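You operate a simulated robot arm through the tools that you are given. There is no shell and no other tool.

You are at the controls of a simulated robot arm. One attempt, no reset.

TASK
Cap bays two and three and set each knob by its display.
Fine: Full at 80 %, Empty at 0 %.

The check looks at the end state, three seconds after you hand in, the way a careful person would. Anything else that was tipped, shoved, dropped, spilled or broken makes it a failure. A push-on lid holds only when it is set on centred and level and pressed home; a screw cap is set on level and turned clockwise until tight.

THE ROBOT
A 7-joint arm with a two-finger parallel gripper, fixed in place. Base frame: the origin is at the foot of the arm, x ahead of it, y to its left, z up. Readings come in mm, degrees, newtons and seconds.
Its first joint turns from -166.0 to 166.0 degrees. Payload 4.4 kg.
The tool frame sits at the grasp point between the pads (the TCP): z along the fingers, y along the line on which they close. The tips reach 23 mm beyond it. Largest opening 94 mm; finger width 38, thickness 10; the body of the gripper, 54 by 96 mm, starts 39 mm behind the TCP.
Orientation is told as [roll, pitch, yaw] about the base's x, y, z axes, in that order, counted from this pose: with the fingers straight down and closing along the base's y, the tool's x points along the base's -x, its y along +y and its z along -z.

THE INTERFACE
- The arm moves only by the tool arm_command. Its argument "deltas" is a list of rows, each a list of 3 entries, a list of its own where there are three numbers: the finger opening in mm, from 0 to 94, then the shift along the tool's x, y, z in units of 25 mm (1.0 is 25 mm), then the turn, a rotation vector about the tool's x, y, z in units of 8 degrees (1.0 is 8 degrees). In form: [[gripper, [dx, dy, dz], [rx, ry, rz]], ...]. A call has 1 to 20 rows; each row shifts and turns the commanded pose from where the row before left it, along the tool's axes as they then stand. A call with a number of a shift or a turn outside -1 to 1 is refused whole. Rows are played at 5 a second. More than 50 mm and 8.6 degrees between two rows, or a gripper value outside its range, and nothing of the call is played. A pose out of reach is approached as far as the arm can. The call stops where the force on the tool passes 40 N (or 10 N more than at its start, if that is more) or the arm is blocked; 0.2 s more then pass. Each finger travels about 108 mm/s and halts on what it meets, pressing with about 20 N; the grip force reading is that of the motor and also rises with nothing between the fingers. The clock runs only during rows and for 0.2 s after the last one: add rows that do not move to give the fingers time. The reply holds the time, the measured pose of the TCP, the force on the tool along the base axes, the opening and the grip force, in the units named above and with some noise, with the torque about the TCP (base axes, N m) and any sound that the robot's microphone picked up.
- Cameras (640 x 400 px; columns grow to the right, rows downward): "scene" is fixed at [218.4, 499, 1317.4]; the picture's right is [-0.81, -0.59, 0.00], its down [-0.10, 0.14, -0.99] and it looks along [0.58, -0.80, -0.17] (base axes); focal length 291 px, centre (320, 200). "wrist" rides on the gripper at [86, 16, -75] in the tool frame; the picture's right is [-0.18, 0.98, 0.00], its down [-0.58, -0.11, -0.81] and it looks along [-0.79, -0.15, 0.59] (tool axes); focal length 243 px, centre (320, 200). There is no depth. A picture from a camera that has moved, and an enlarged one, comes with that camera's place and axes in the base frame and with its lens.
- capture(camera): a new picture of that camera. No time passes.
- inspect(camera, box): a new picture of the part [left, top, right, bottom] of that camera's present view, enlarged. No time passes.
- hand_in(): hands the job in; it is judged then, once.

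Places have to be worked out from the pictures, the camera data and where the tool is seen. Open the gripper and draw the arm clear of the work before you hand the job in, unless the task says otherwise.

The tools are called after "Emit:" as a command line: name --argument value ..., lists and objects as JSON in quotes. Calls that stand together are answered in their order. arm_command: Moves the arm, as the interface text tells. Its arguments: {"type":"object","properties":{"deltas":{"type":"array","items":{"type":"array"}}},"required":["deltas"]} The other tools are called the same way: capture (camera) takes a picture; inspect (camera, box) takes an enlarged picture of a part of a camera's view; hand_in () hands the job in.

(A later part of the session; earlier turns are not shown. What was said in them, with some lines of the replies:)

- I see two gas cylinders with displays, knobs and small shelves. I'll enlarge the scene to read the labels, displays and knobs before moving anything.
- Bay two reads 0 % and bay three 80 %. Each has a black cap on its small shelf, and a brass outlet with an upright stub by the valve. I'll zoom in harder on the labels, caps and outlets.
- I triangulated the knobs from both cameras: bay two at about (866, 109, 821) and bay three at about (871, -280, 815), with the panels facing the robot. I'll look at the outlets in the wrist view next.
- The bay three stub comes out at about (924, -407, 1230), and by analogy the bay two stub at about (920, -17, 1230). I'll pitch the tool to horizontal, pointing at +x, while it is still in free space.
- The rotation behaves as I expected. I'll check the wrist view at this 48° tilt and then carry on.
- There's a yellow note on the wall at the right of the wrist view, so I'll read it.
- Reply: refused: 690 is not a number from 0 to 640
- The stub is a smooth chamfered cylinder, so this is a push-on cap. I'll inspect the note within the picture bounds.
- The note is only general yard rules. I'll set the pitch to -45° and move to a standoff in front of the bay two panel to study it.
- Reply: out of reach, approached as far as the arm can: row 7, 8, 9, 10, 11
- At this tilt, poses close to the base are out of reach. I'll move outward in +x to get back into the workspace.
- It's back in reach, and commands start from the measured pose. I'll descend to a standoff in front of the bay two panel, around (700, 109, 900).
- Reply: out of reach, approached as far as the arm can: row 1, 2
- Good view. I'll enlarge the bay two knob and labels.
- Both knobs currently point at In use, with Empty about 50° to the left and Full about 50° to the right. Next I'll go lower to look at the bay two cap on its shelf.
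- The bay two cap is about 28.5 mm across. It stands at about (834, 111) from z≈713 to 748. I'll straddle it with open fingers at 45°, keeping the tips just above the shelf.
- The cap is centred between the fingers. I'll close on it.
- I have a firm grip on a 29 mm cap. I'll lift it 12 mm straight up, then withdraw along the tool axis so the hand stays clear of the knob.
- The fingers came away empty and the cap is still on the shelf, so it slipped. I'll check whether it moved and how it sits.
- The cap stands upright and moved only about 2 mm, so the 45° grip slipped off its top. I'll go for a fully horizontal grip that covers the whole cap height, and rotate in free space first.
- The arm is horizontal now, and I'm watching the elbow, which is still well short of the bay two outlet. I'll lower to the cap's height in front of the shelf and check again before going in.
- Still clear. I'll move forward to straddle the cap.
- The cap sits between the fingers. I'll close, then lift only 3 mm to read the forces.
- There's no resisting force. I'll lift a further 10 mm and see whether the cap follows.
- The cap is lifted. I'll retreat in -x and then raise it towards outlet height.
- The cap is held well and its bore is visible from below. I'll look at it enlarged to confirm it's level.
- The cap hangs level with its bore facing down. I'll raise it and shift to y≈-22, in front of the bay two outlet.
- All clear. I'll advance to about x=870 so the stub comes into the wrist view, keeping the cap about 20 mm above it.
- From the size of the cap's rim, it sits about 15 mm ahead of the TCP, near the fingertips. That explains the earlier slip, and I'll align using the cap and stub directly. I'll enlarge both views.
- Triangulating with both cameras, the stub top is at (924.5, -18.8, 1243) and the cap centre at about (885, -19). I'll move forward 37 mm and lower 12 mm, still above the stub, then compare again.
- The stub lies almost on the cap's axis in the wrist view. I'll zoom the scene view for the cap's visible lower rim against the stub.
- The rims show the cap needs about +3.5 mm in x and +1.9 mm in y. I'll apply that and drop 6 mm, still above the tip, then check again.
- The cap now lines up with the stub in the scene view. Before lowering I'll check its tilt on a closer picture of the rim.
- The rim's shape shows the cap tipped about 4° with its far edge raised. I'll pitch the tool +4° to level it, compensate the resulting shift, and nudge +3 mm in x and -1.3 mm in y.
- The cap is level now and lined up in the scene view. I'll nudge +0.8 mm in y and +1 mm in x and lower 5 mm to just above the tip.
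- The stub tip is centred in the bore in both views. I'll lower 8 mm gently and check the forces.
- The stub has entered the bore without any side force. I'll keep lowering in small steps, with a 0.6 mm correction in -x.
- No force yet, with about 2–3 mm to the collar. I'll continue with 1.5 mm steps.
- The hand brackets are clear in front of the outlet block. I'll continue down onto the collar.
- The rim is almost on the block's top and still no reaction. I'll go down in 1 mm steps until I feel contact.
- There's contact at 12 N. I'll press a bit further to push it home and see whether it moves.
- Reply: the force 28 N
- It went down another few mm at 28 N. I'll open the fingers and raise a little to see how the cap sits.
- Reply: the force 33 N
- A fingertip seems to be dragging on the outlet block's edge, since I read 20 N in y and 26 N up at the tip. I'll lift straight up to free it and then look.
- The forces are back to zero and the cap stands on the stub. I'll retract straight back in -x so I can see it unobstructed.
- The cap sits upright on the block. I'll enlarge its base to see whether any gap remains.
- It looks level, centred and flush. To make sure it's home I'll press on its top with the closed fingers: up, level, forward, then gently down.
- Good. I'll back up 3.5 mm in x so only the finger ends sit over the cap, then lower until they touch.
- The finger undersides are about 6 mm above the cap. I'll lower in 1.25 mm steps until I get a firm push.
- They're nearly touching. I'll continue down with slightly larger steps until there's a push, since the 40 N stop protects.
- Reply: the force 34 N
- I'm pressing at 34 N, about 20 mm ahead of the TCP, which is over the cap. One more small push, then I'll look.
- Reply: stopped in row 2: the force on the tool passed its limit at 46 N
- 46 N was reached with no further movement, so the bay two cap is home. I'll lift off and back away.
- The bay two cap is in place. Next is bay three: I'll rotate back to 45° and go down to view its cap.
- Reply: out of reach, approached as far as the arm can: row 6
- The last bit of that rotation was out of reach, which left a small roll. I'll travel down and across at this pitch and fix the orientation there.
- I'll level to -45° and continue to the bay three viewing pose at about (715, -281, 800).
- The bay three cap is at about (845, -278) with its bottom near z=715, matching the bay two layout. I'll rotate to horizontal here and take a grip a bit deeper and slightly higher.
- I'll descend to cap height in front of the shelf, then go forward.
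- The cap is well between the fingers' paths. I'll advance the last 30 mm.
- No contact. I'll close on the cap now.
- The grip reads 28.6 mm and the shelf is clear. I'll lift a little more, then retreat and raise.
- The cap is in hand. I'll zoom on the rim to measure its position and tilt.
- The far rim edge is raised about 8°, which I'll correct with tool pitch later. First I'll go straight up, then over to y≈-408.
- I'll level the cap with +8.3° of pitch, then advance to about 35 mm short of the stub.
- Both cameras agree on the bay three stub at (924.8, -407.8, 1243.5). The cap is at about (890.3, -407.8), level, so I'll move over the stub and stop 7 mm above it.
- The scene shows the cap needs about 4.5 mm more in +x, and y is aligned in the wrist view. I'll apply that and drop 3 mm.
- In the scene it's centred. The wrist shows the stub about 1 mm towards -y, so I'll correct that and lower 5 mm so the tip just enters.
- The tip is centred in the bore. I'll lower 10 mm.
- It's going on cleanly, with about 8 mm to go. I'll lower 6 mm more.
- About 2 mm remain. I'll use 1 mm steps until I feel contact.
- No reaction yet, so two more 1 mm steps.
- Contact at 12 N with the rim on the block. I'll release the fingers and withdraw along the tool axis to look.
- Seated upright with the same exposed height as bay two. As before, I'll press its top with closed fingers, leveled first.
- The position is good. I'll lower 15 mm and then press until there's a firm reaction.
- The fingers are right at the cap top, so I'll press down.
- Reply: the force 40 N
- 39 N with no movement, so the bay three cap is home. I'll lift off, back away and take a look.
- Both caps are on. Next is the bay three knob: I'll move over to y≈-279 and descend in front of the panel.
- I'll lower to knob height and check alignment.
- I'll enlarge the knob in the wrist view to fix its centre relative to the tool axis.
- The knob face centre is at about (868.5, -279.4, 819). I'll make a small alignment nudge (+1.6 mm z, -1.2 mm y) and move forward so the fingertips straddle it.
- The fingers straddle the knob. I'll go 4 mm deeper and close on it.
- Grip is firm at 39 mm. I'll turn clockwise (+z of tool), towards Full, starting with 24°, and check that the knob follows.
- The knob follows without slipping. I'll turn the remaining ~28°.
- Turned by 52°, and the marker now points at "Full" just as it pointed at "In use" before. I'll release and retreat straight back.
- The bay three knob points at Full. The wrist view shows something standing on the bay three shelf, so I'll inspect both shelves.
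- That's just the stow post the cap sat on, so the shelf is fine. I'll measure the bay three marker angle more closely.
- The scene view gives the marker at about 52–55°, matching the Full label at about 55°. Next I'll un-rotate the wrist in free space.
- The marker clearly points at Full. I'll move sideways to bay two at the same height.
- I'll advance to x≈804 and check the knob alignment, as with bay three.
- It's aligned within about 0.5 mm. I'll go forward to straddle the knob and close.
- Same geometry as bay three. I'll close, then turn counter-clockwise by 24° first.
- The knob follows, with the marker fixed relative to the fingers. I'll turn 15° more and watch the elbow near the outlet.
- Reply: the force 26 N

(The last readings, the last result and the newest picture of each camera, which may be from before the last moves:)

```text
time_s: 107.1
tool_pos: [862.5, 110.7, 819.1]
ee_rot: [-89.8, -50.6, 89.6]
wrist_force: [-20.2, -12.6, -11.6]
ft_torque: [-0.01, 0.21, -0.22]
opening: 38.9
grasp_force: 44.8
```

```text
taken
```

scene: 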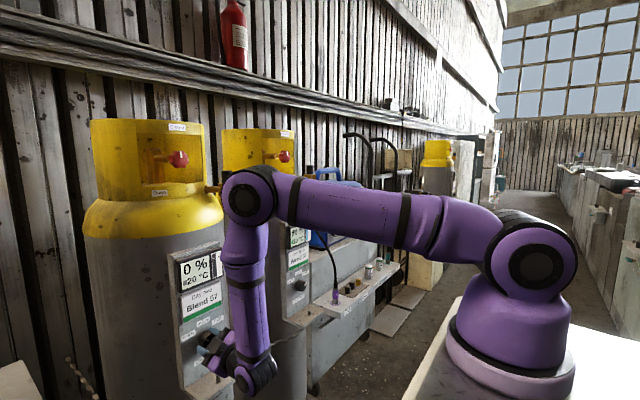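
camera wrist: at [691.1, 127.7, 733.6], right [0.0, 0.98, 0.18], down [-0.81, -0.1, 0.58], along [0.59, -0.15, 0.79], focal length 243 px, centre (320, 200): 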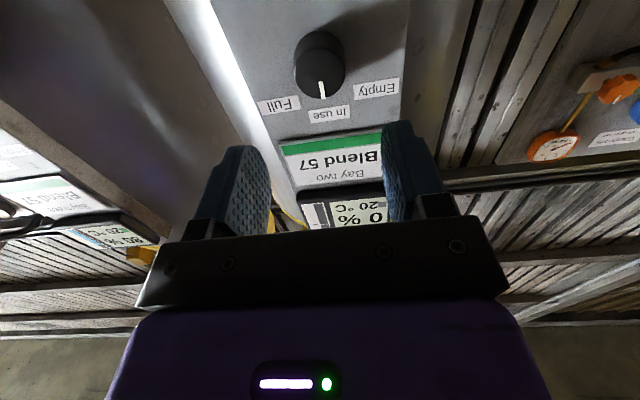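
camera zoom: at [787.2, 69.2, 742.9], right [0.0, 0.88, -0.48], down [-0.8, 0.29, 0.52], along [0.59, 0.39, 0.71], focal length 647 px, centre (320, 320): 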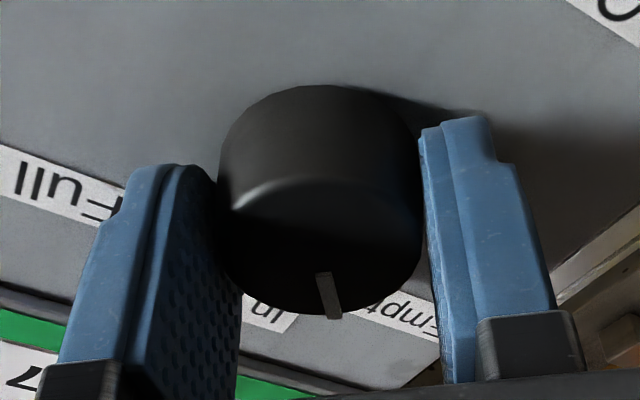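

At 39° the marker is between In use and Empty, and the side forces are moderate. I'll continue with the last 15° in small steps.

Emit:
arm_command --deltas '[[20, [0, 0, 0], [0, 0, -0.4]], [20, [0, 0, 0], [0, 0, -0.4]], [20, [0, 0, 0], [0, 0, -0.4]], [20, [0, 0, 0], [0, 0, -0.4]], [20, [0, 0, 0], [0, 0, -0.35]], [20, [0, 0, 0], [0, 0, 0]]]'

Emit:
inspect --camera "wrist" --box '[220, 80, 420, 230]'

Emit:
capture --camera "scene"

```text
time_s: 108.5
tool_pos: [863.8, 110.8, 818.2]
ee_rot: [-89.7, -35.0, 89.7]
wrist_force: [-22.6, -9.1, -14.9]
ft_torque: [-0.01, 0.28, -0.03]
opening: 39.3
grasp_force: 45.1
```

```text
2.67 times, centred on (320, 155) of wrist
camera zoom: at [787.2, 50.2, 757.1], right [0.0, 0.71, -0.7], down [-0.8, 0.42, 0.42], along [0.59, 0.56, 0.57], focal length 647 px, centre (320, 320)
```

zoom: 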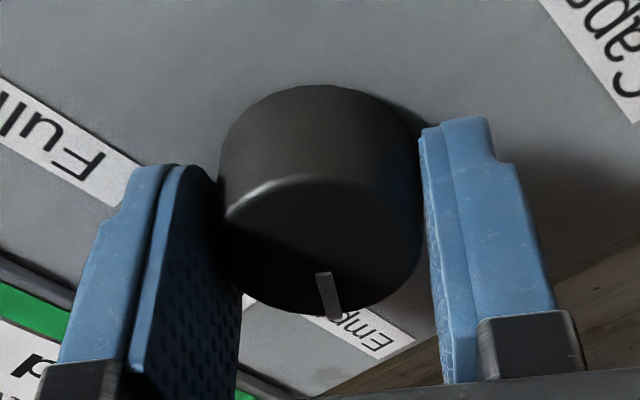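

```text
taken
```

scene: 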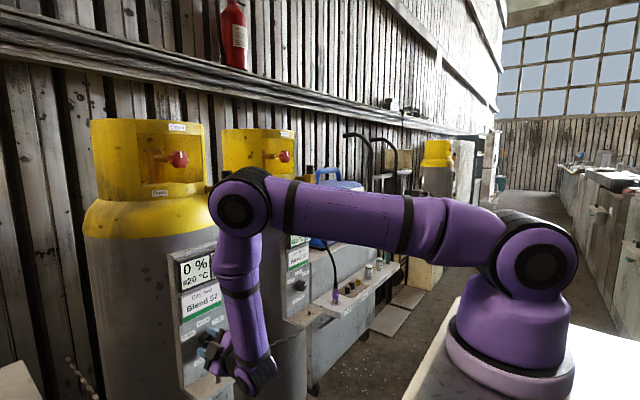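

Turned 55°, with the marker on the Empty label. I'll release and back straight off.

Emit:
arm_command --deltas '[[62, [0, 0, 0], [0, 0, 0]], [62, [0, 0, 0], [0, 0, 0]], [62, [0, 0, -0.5], [0, 0, 0]], [62, [0, 0, -0.8], [0, 0, 0]], [62, [0, 0, -0.8], [0, 0, 0]], [62, [0, 0, -0.8], [0, 0, 0]], [62, [0, 0, 0], [0, 0, 0]]]'

Emit:
capture --camera "scene"

Emit:
inspect --camera "scene" --box '[170, 310, 250, 370]'

Emit:
inspect --camera "wrist" --box '[240, 20, 420, 170]'

```text
time_s: 110.1
tool_pos: [790.3, 111.4, 821.1]
ee_rot: [-90.0, -35.2, 89.8]
wrist_force: [-0.6, 0.1, 0.6]
ft_torque: [-0.04, -0.03, 0.03]
opening: 62.1
grasp_force: 0.1
```

```text
taken
```

scene: 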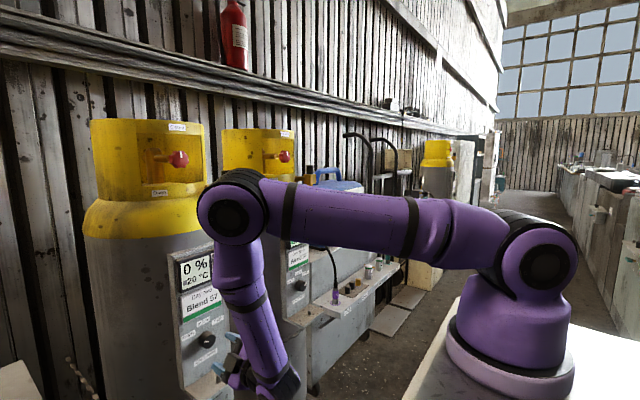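

```text
6.67 times, centred on (210, 340) of scene
camera zoom: at [218.4, 499.0, 1317.4], right [-0.81, -0.59, 0.0], down [-0.1, 0.14, -0.99], along [0.58, -0.8, -0.17], focal length 1939 px, centre (1053, -733)
```

zoom: 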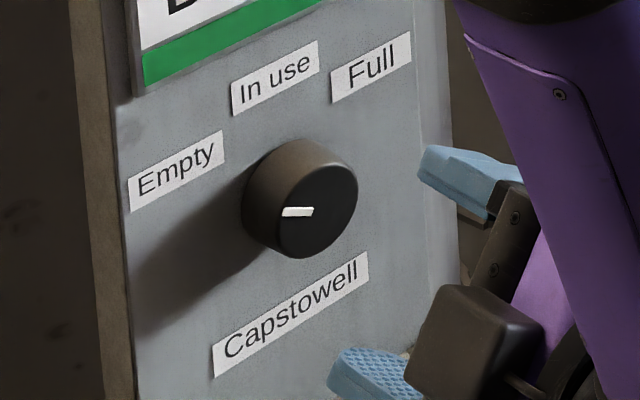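

```text
2.67 times, centred on (330, 95) of wrist
camera zoom: at [715.2, 50.6, 759.1], right [0.0, 0.72, -0.7], down [-0.8, 0.42, 0.42], along [0.59, 0.56, 0.58], focal length 647 px, centre (293, 480)
```

zoom: 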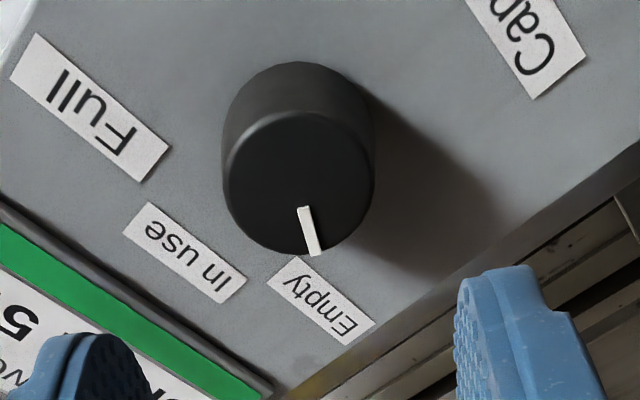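

The marker points at Empty. I'll un-rotate the wrist and draw the arm back and up, clear of the work.

Emit:
arm_command --deltas '[[62, [0, 0, -0.6], [0, 0, 0.98]], [62, [0, 0, -0.4], [0, 0, 0.98]], [62, [0, 0, 0], [0, 0, 0.98]], [62, [0, 0, 0], [0, 0, 0.98]], [62, [0, 0, 0], [0, 0, 0.98]], [62, [0, 0, 0], [0, 0, 0.98]], [62, [0, 0, 0], [0, 0, 0.98]], [62, [0, 0, 0], [0, 0, 0]]]'

Emit:
capture --camera "scene"

Emit:
capture --camera "wrist"

```text
time_s: 111.9
tool_pos: [765.6, 112.0, 818.7]
ee_rot: [45.6, -89.9, -45.7]
wrist_force: [-0.4, -0.7, -0.2]
ft_torque: [-0.03, 0.03, 0.03]
opening: 62.0
grasp_force: 0.0
```

```text
taken
```

scene: 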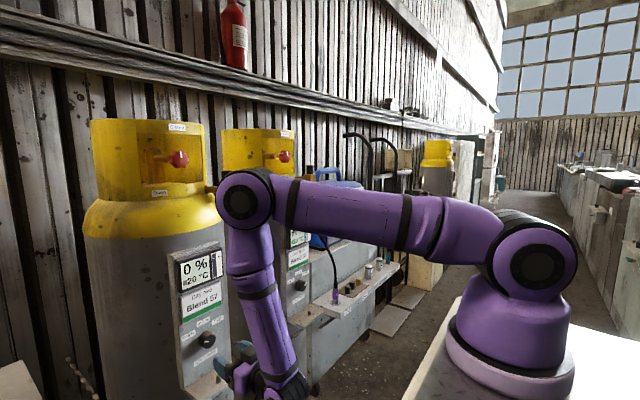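

```text
taken
camera wrist: at [690.6, 128.6, 733.8], right [0.0, 0.98, 0.18], down [-0.81, -0.11, 0.58], along [0.59, -0.15, 0.79], focal length 243 px, centre (320, 200)
```

wrist: 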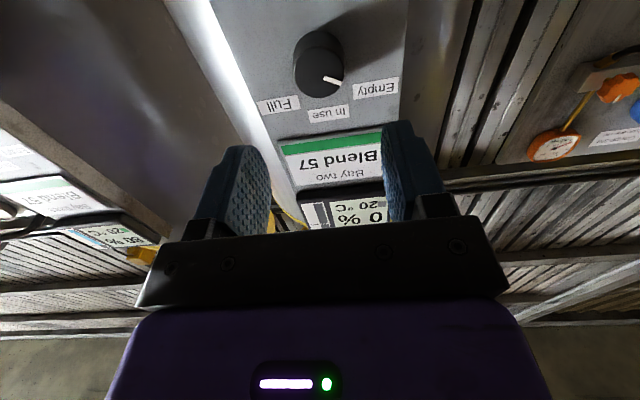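

I'll check the exact pointer angle of the bay two knob from this symmetric view.

Emit:
inspect --camera "wrist" --box '[240, 10, 420, 130]'

```text
3.33 times, centred on (330, 70) of wrist
camera zoom: at [690.6, 128.6, 733.8], right [0.0, 0.98, 0.18], down [-0.81, -0.11, 0.58], along [0.59, -0.15, 0.79], focal length 809 px, centre (287, 633)
```

zoom: 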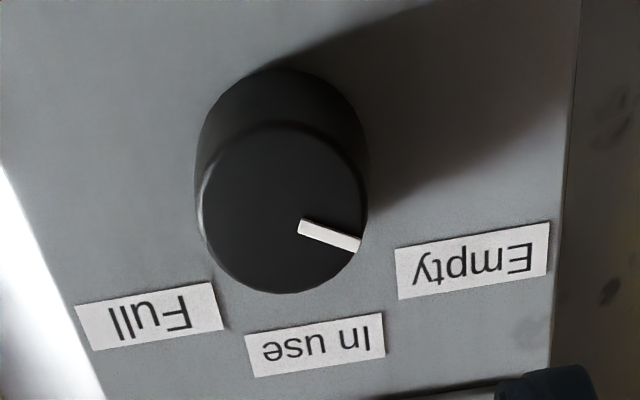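

The bay two pointer looks a few degrees past the label. I'll measure both knobs again from the scene camera at higher zoom.

Emit:
inspect --camera "scene" --box '[190, 325, 222, 355]'

Emit:
inspect --camera "scene" --box '[292, 272, 312, 294]'

```text
13.33 times, centred on (206, 340) of scene
camera zoom: at [218.4, 499.0, 1317.4], right [-0.81, -0.59, 0.0], down [-0.1, 0.14, -0.99], along [0.58, -0.8, -0.17], focal length 3879 px, centre (1840, -1667)
```

zoom: 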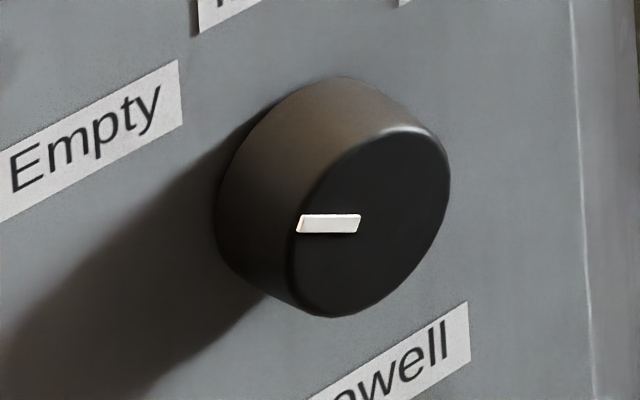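

```text
16.00 times, centred on (302, 283) of scene
camera zoom: at [218.4, 499.0, 1317.4], right [-0.81, -0.59, 0.0], down [-0.1, 0.14, -0.99], along [0.58, -0.8, -0.17], focal length 4654 px, centre (608, -1128)
```

zoom: 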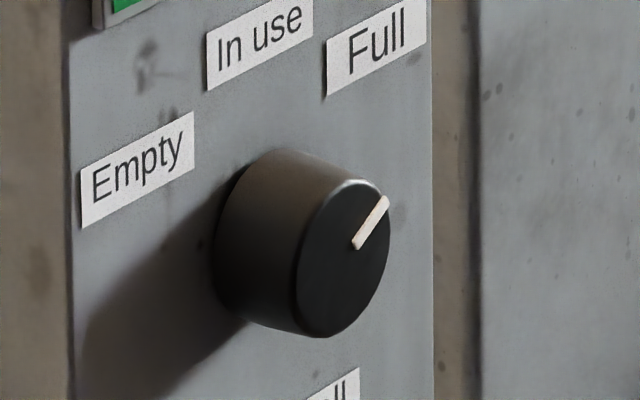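

The bay three pointer is at about 56°, right on the label. Bay two is at about 60–62° against a label at about 54°, so I'll regrip and turn it back about 6°.

Emit:
arm_command --deltas '[[62, [0, -0.02, 0.9], [0, 0, 0]], [62, [0, 0, 0.9], [0, 0, 0]], [62, [0, 0, 0.9], [0, 0, 0]], [62, [0, 0, 0.9], [0, 0, 0]], [62, [0, 0, 0.26], [0, 0, 0]], [62, [0, 0, 0], [0, 0, 0]]]'

Emit:
inspect --camera "wrist" --box '[220, 80, 420, 230]'

```text
time_s: 113.3
tool_pos: [861.9, 109.2, 818.5]
ee_rot: [-39.3, -89.9, 39.2]
wrist_force: [-0.6, -0.8, -1.0]
ft_torque: [-0.02, 0.01, 0.01]
opening: 61.8
grasp_force: 0.1
```

```text
2.67 times, centred on (320, 155) of wrist
camera zoom: at [786.8, 127.2, 733.8], right [0.0, 0.98, 0.18], down [-0.81, -0.11, 0.58], along [0.59, -0.15, 0.79], focal length 647 px, centre (320, 320)
```

zoom: 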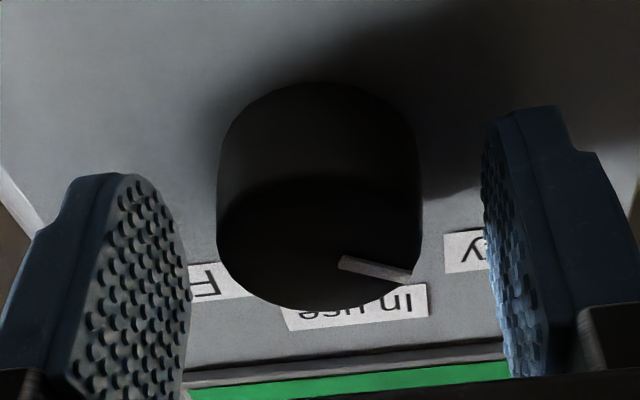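

It's centred again. I'll close, turn +6°, and release.

Emit:
arm_command --deltas '[[20, [0, 0, 0], [0, 0, 0]], [20, [0, 0, 0], [0, 0, 0]], [20, [0, 0, 0], [0, 0, 0]], [20, [0, 0, 0], [0, 0, 0]], [20, [0, 0, 0], [0, 0, 0.25]], [20, [0, 0, 0], [0, 0, 0.25]], [20, [0, 0, 0], [0, 0, 0.25]], [20, [0, 0, 0], [0, 0, 0]], [20, [0, 0, 0], [0, 0, 0]]]'

Emit:
inspect --camera "wrist" --box '[220, 80, 420, 230]'

```text
time_s: 115.3
tool_pos: [861.8, 109.9, 818.8]
ee_rot: [89.5, -84.0, -89.6]
wrist_force: [-6.7, -5.5, 3.1]
ft_torque: [-0.01, 0.16, -0.14]
opening: 38.8
grasp_force: 44.7
```

```text
2.67 times, centred on (320, 155) of wrist
camera zoom: at [786.8, 136.2, 735.9], right [0.0, 0.96, 0.29], down [-0.81, -0.17, 0.57], along [0.59, -0.23, 0.77], focal length 647 px, centre (320, 320)
```

zoom: 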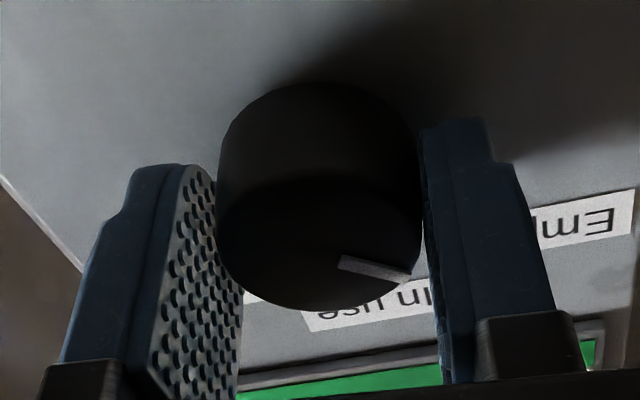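

The knob turned 6° with the fingers. I'll release, back off and re-measure.

Emit:
arm_command --deltas '[[62, [0, 0, 0], [0, 0, 0]], [62, [0, 0, 0], [0, 0, 0]], [62, [0, 0, -0.5], [0, 0, 0]], [62, [0, 0, -0.8], [0, 0, 0]], [62, [0, 0, -0.8], [0, 0, 0]], [62, [0, 0, -0.9], [0, 0, 0]], [62, [0, 0, -0.9], [0, 0, -0.75]], [62, [0, 0, 0], [0, 0, 0]]]'

Emit:
inspect --camera "scene" --box '[185, 320, 225, 355]'

Emit:
inspect --camera "wrist" --box '[240, 10, 420, 130]'

```text
time_s: 117.1
tool_pos: [763.8, 110.2, 817.2]
ee_rot: [-59.5, -89.9, 59.2]
wrist_force: [0.1, 0.7, -1.1]
ft_torque: [0.02, -0.04, -0.02]
opening: 61.9
grasp_force: 0.0
```

```text
11.43 times, centred on (205, 338) of scene
camera zoom: at [218.4, 499.0, 1317.4], right [-0.81, -0.59, 0.0], down [-0.1, 0.14, -0.99], along [0.58, -0.8, -0.17], focal length 3324 px, centre (1634, -1371)
```

zoom: 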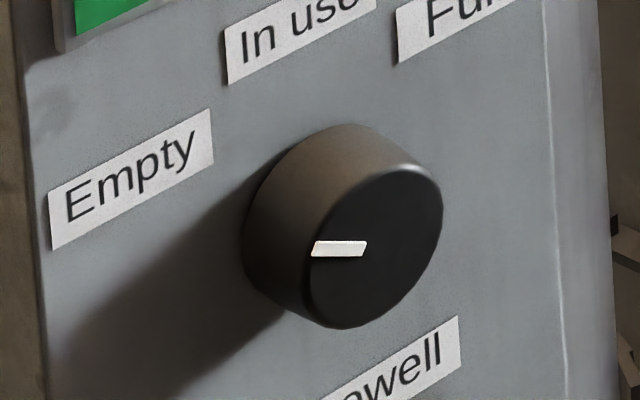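

```text
3.33 times, centred on (330, 70) of wrist
camera zoom: at [689.0, 127.9, 733.5], right [0.0, 0.98, 0.18], down [-0.81, -0.1, 0.58], along [0.59, -0.15, 0.79], focal length 809 px, centre (287, 633)
```

zoom: 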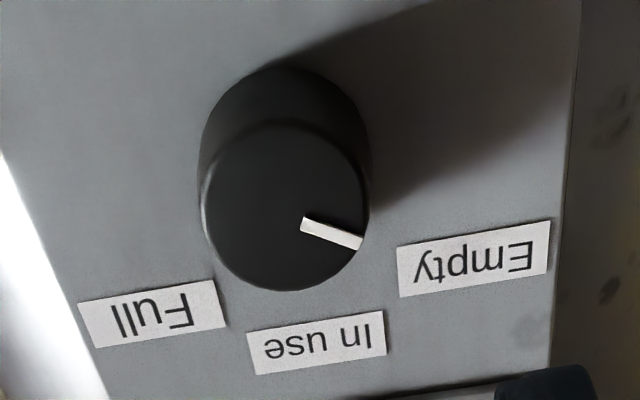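

It snapped back to the same angle, so that is the knob's own detent for Empty, and the bay three knob sits in the matching detent. I'll withdraw the arm and do a final check of everything.

Emit:
arm_command --deltas '[[62, [-0.4, -0.3, -0.6], [0, 0, 0]], [62, [-0.8, -0.4, -0.2], [0, 0, 0]], [62, [-0.8, -0.4, 0], [0, 0, 0]], [62, [-0.8, -0.4, 0], [0, 0, 0]], [62, [-0.8, -0.4, 0], [0, 0, 0]], [62, [-0.8, -0.4, 0], [0, 0, 0]], [62, [-0.8, -0.4, 0], [0, 0, 0]], [62, [-0.8, -0.4, 0], [0, 0, 0]], [62, [-0.8, -0.4, 0], [0, 0, 0]], [62, [-0.8, -0.4, 0], [0, 0, 0]], [62, [-0.8, -0.4, 0], [0, 0, 0]], [62, [-0.8, -0.4, 0], [0, 0, 0]], [62, [0, 0, 0], [0, 0, 0]]]'

Emit:
capture --camera "scene"

Emit:
inspect --camera "scene" --box '[195, 150, 345, 260]'

Emit:
inspect --camera "scene" --box '[170, 230, 330, 400]'

```text
time_s: 119.9
tool_pos: [745.0, -5.7, 1048.2]
ee_rot: [-38.9, -90.0, 38.6]
wrist_force: [-0.5, 0.5, -0.6]
ft_torque: [-0.01, 0.01, -0.01]
opening: 62.1
grasp_force: 0.0
```

```text
taken
```

scene: 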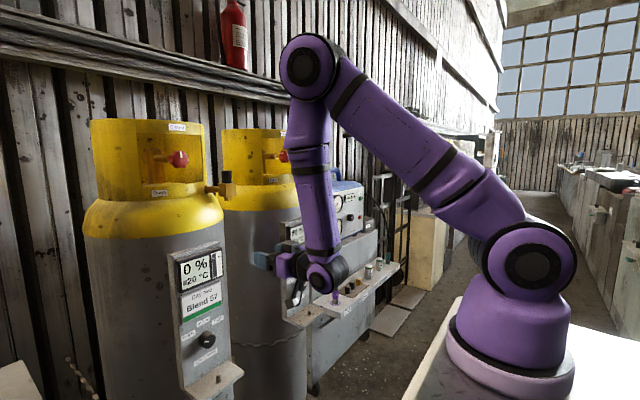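

```text
3.64 times, centred on (270, 205) of scene
camera zoom: at [218.4, 499.0, 1317.4], right [-0.81, -0.59, 0.0], down [-0.1, 0.14, -0.99], along [0.58, -0.8, -0.17], focal length 1058 px, centre (502, 182)
```

zoom: 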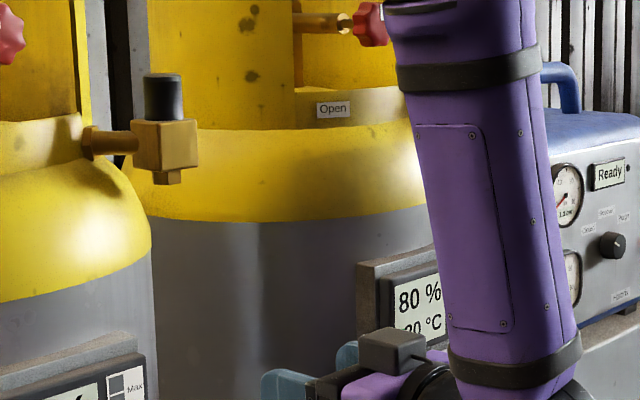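

```text
2.35 times, centred on (250, 315) of scene
camera zoom: at [218.4, 499.0, 1317.4], right [-0.81, -0.59, 0.0], down [-0.1, 0.14, -0.99], along [0.58, -0.8, -0.17], focal length 684 px, centre (485, -71)
```

zoom: 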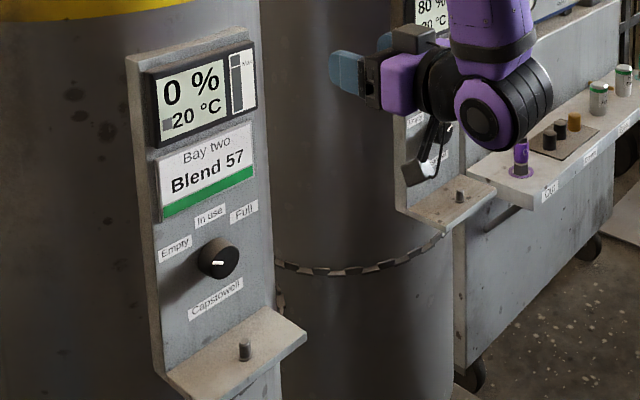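

Everything looks right. I'll raise the arm further so it's well clear, then check bay three once more.

Emit:
arm_command --deltas '[[62, [-0.9, -0.4, 0], [0, 0, 0]], [62, [-0.9, -0.4, 0], [0, 0, 0]], [62, [-0.9, -0.4, 0], [0, 0, 0]], [62, [-0.9, -0.4, 0], [0, 0, 0]], [62, [-0.9, -0.4, 0], [0, 0, 0]], [62, [-0.9, -0.4, 0], [0, 0, 0]], [62, [-0.9, -0.4, 0], [0, 0, 0]], [62, [-0.9, -0.4, 0], [0, 0, 0]], [62, [-0.9, -0.4, 0], [0, 0, 0]], [62, [-0.9, -0.4, 0], [0, 0, 0]], [62, [-0.9, -0.4, 0], [0, 0, 0]], [62, [-0.9, -0.4, 0], [0, 0, 0]], [62, [-0.9, -0.4, 0], [0, 0, 0]], [62, [0, 0, 0], [0, 0, 0]]]'

Emit:
capture --camera "scene"

Emit:
inspect --camera "scene" --box '[195, 150, 345, 260]'

Emit:
inspect --camera "scene" --box '[270, 220, 400, 340]'

```text
time_s: 122.9
tool_pos: [744.2, -137.8, 1340.9]
ee_rot: [-33.7, -89.9, 33.5]
wrist_force: [0.6, 0.1, -0.1]
ft_torque: [-0.03, -0.05, 0.01]
opening: 62.1
grasp_force: 0.1
```

```text
taken
```

scene: 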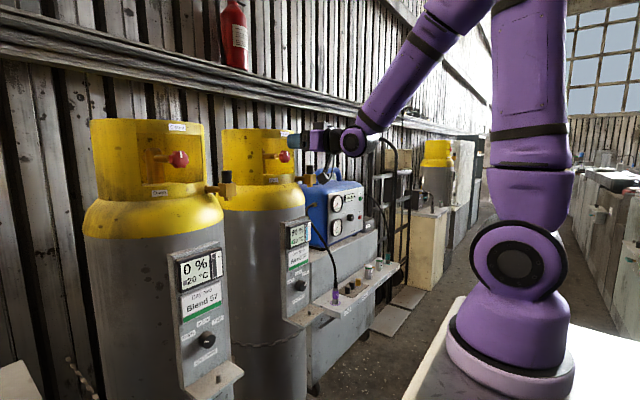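

```text
3.64 times, centred on (270, 205) of scene
camera zoom: at [218.4, 499.0, 1317.4], right [-0.81, -0.59, 0.0], down [-0.1, 0.14, -0.99], along [0.58, -0.8, -0.17], focal length 1058 px, centre (502, 182)
```

zoom: 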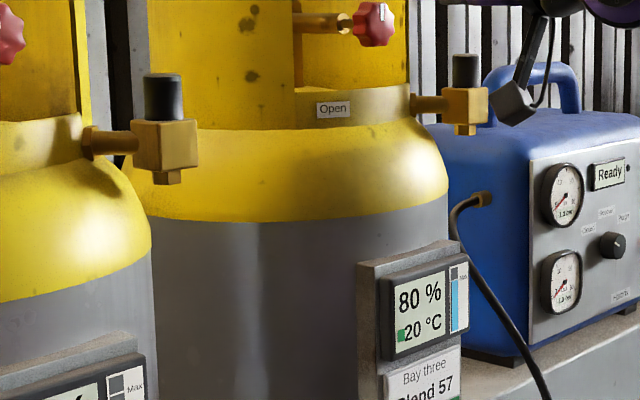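

```text
3.33 times, centred on (335, 280) of scene
camera zoom: at [218.4, 499.0, 1317.4], right [-0.81, -0.59, 0.0], down [-0.1, 0.14, -0.99], along [0.58, -0.8, -0.17], focal length 970 px, centre (270, -67)
```

zoom: 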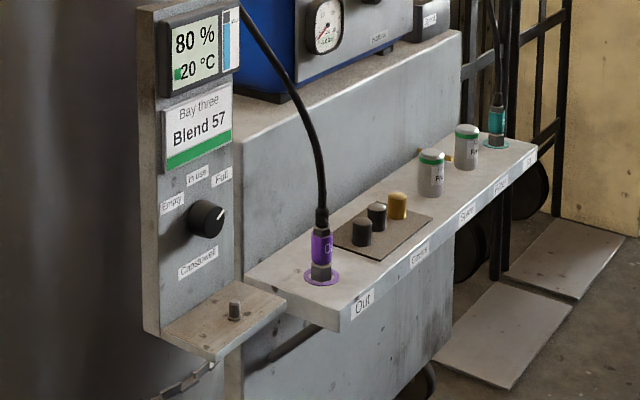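

Both caps sit upright on their outlets, bay two points to Empty (0 %) and bay three to Full (80 %). Nothing else has moved, and the arm is open and clear, so I'm handing in.

Emit:
hand_in

```text
The job is handed in.
```

I capped bays two and three, set both knobs by their displays, and handed the job in. I haven't seen the result of the check.

| Bay | Display | Knob | Cap |
|---|---|---|---|
| Two | 0 % | Empty | On its outlet, upright, pressed down with up to 46 N with no further movement |
| Three | 80 % | Full | On its outlet, upright, pressed down with 39 N with no further movement |

- **Bay two knob:** the pointer rests about 6–8° past the middle of the Empty label. I turned it back 6° and it settled at the same angle, which looks like the knob's own click position.
- **First grip:** my first try at the bay two cap slipped and left it standing on its shelf post. The second grip held.
- **Outlet contact:** while I was seating the bay two cap, the fingertips pressed on its outlet block with up to 28 N. The close-up pictures afterwards showed no change to the block.

The gripper was open and the arm clear of the work when I handed in. Nothing else looked moved in the last pictures.
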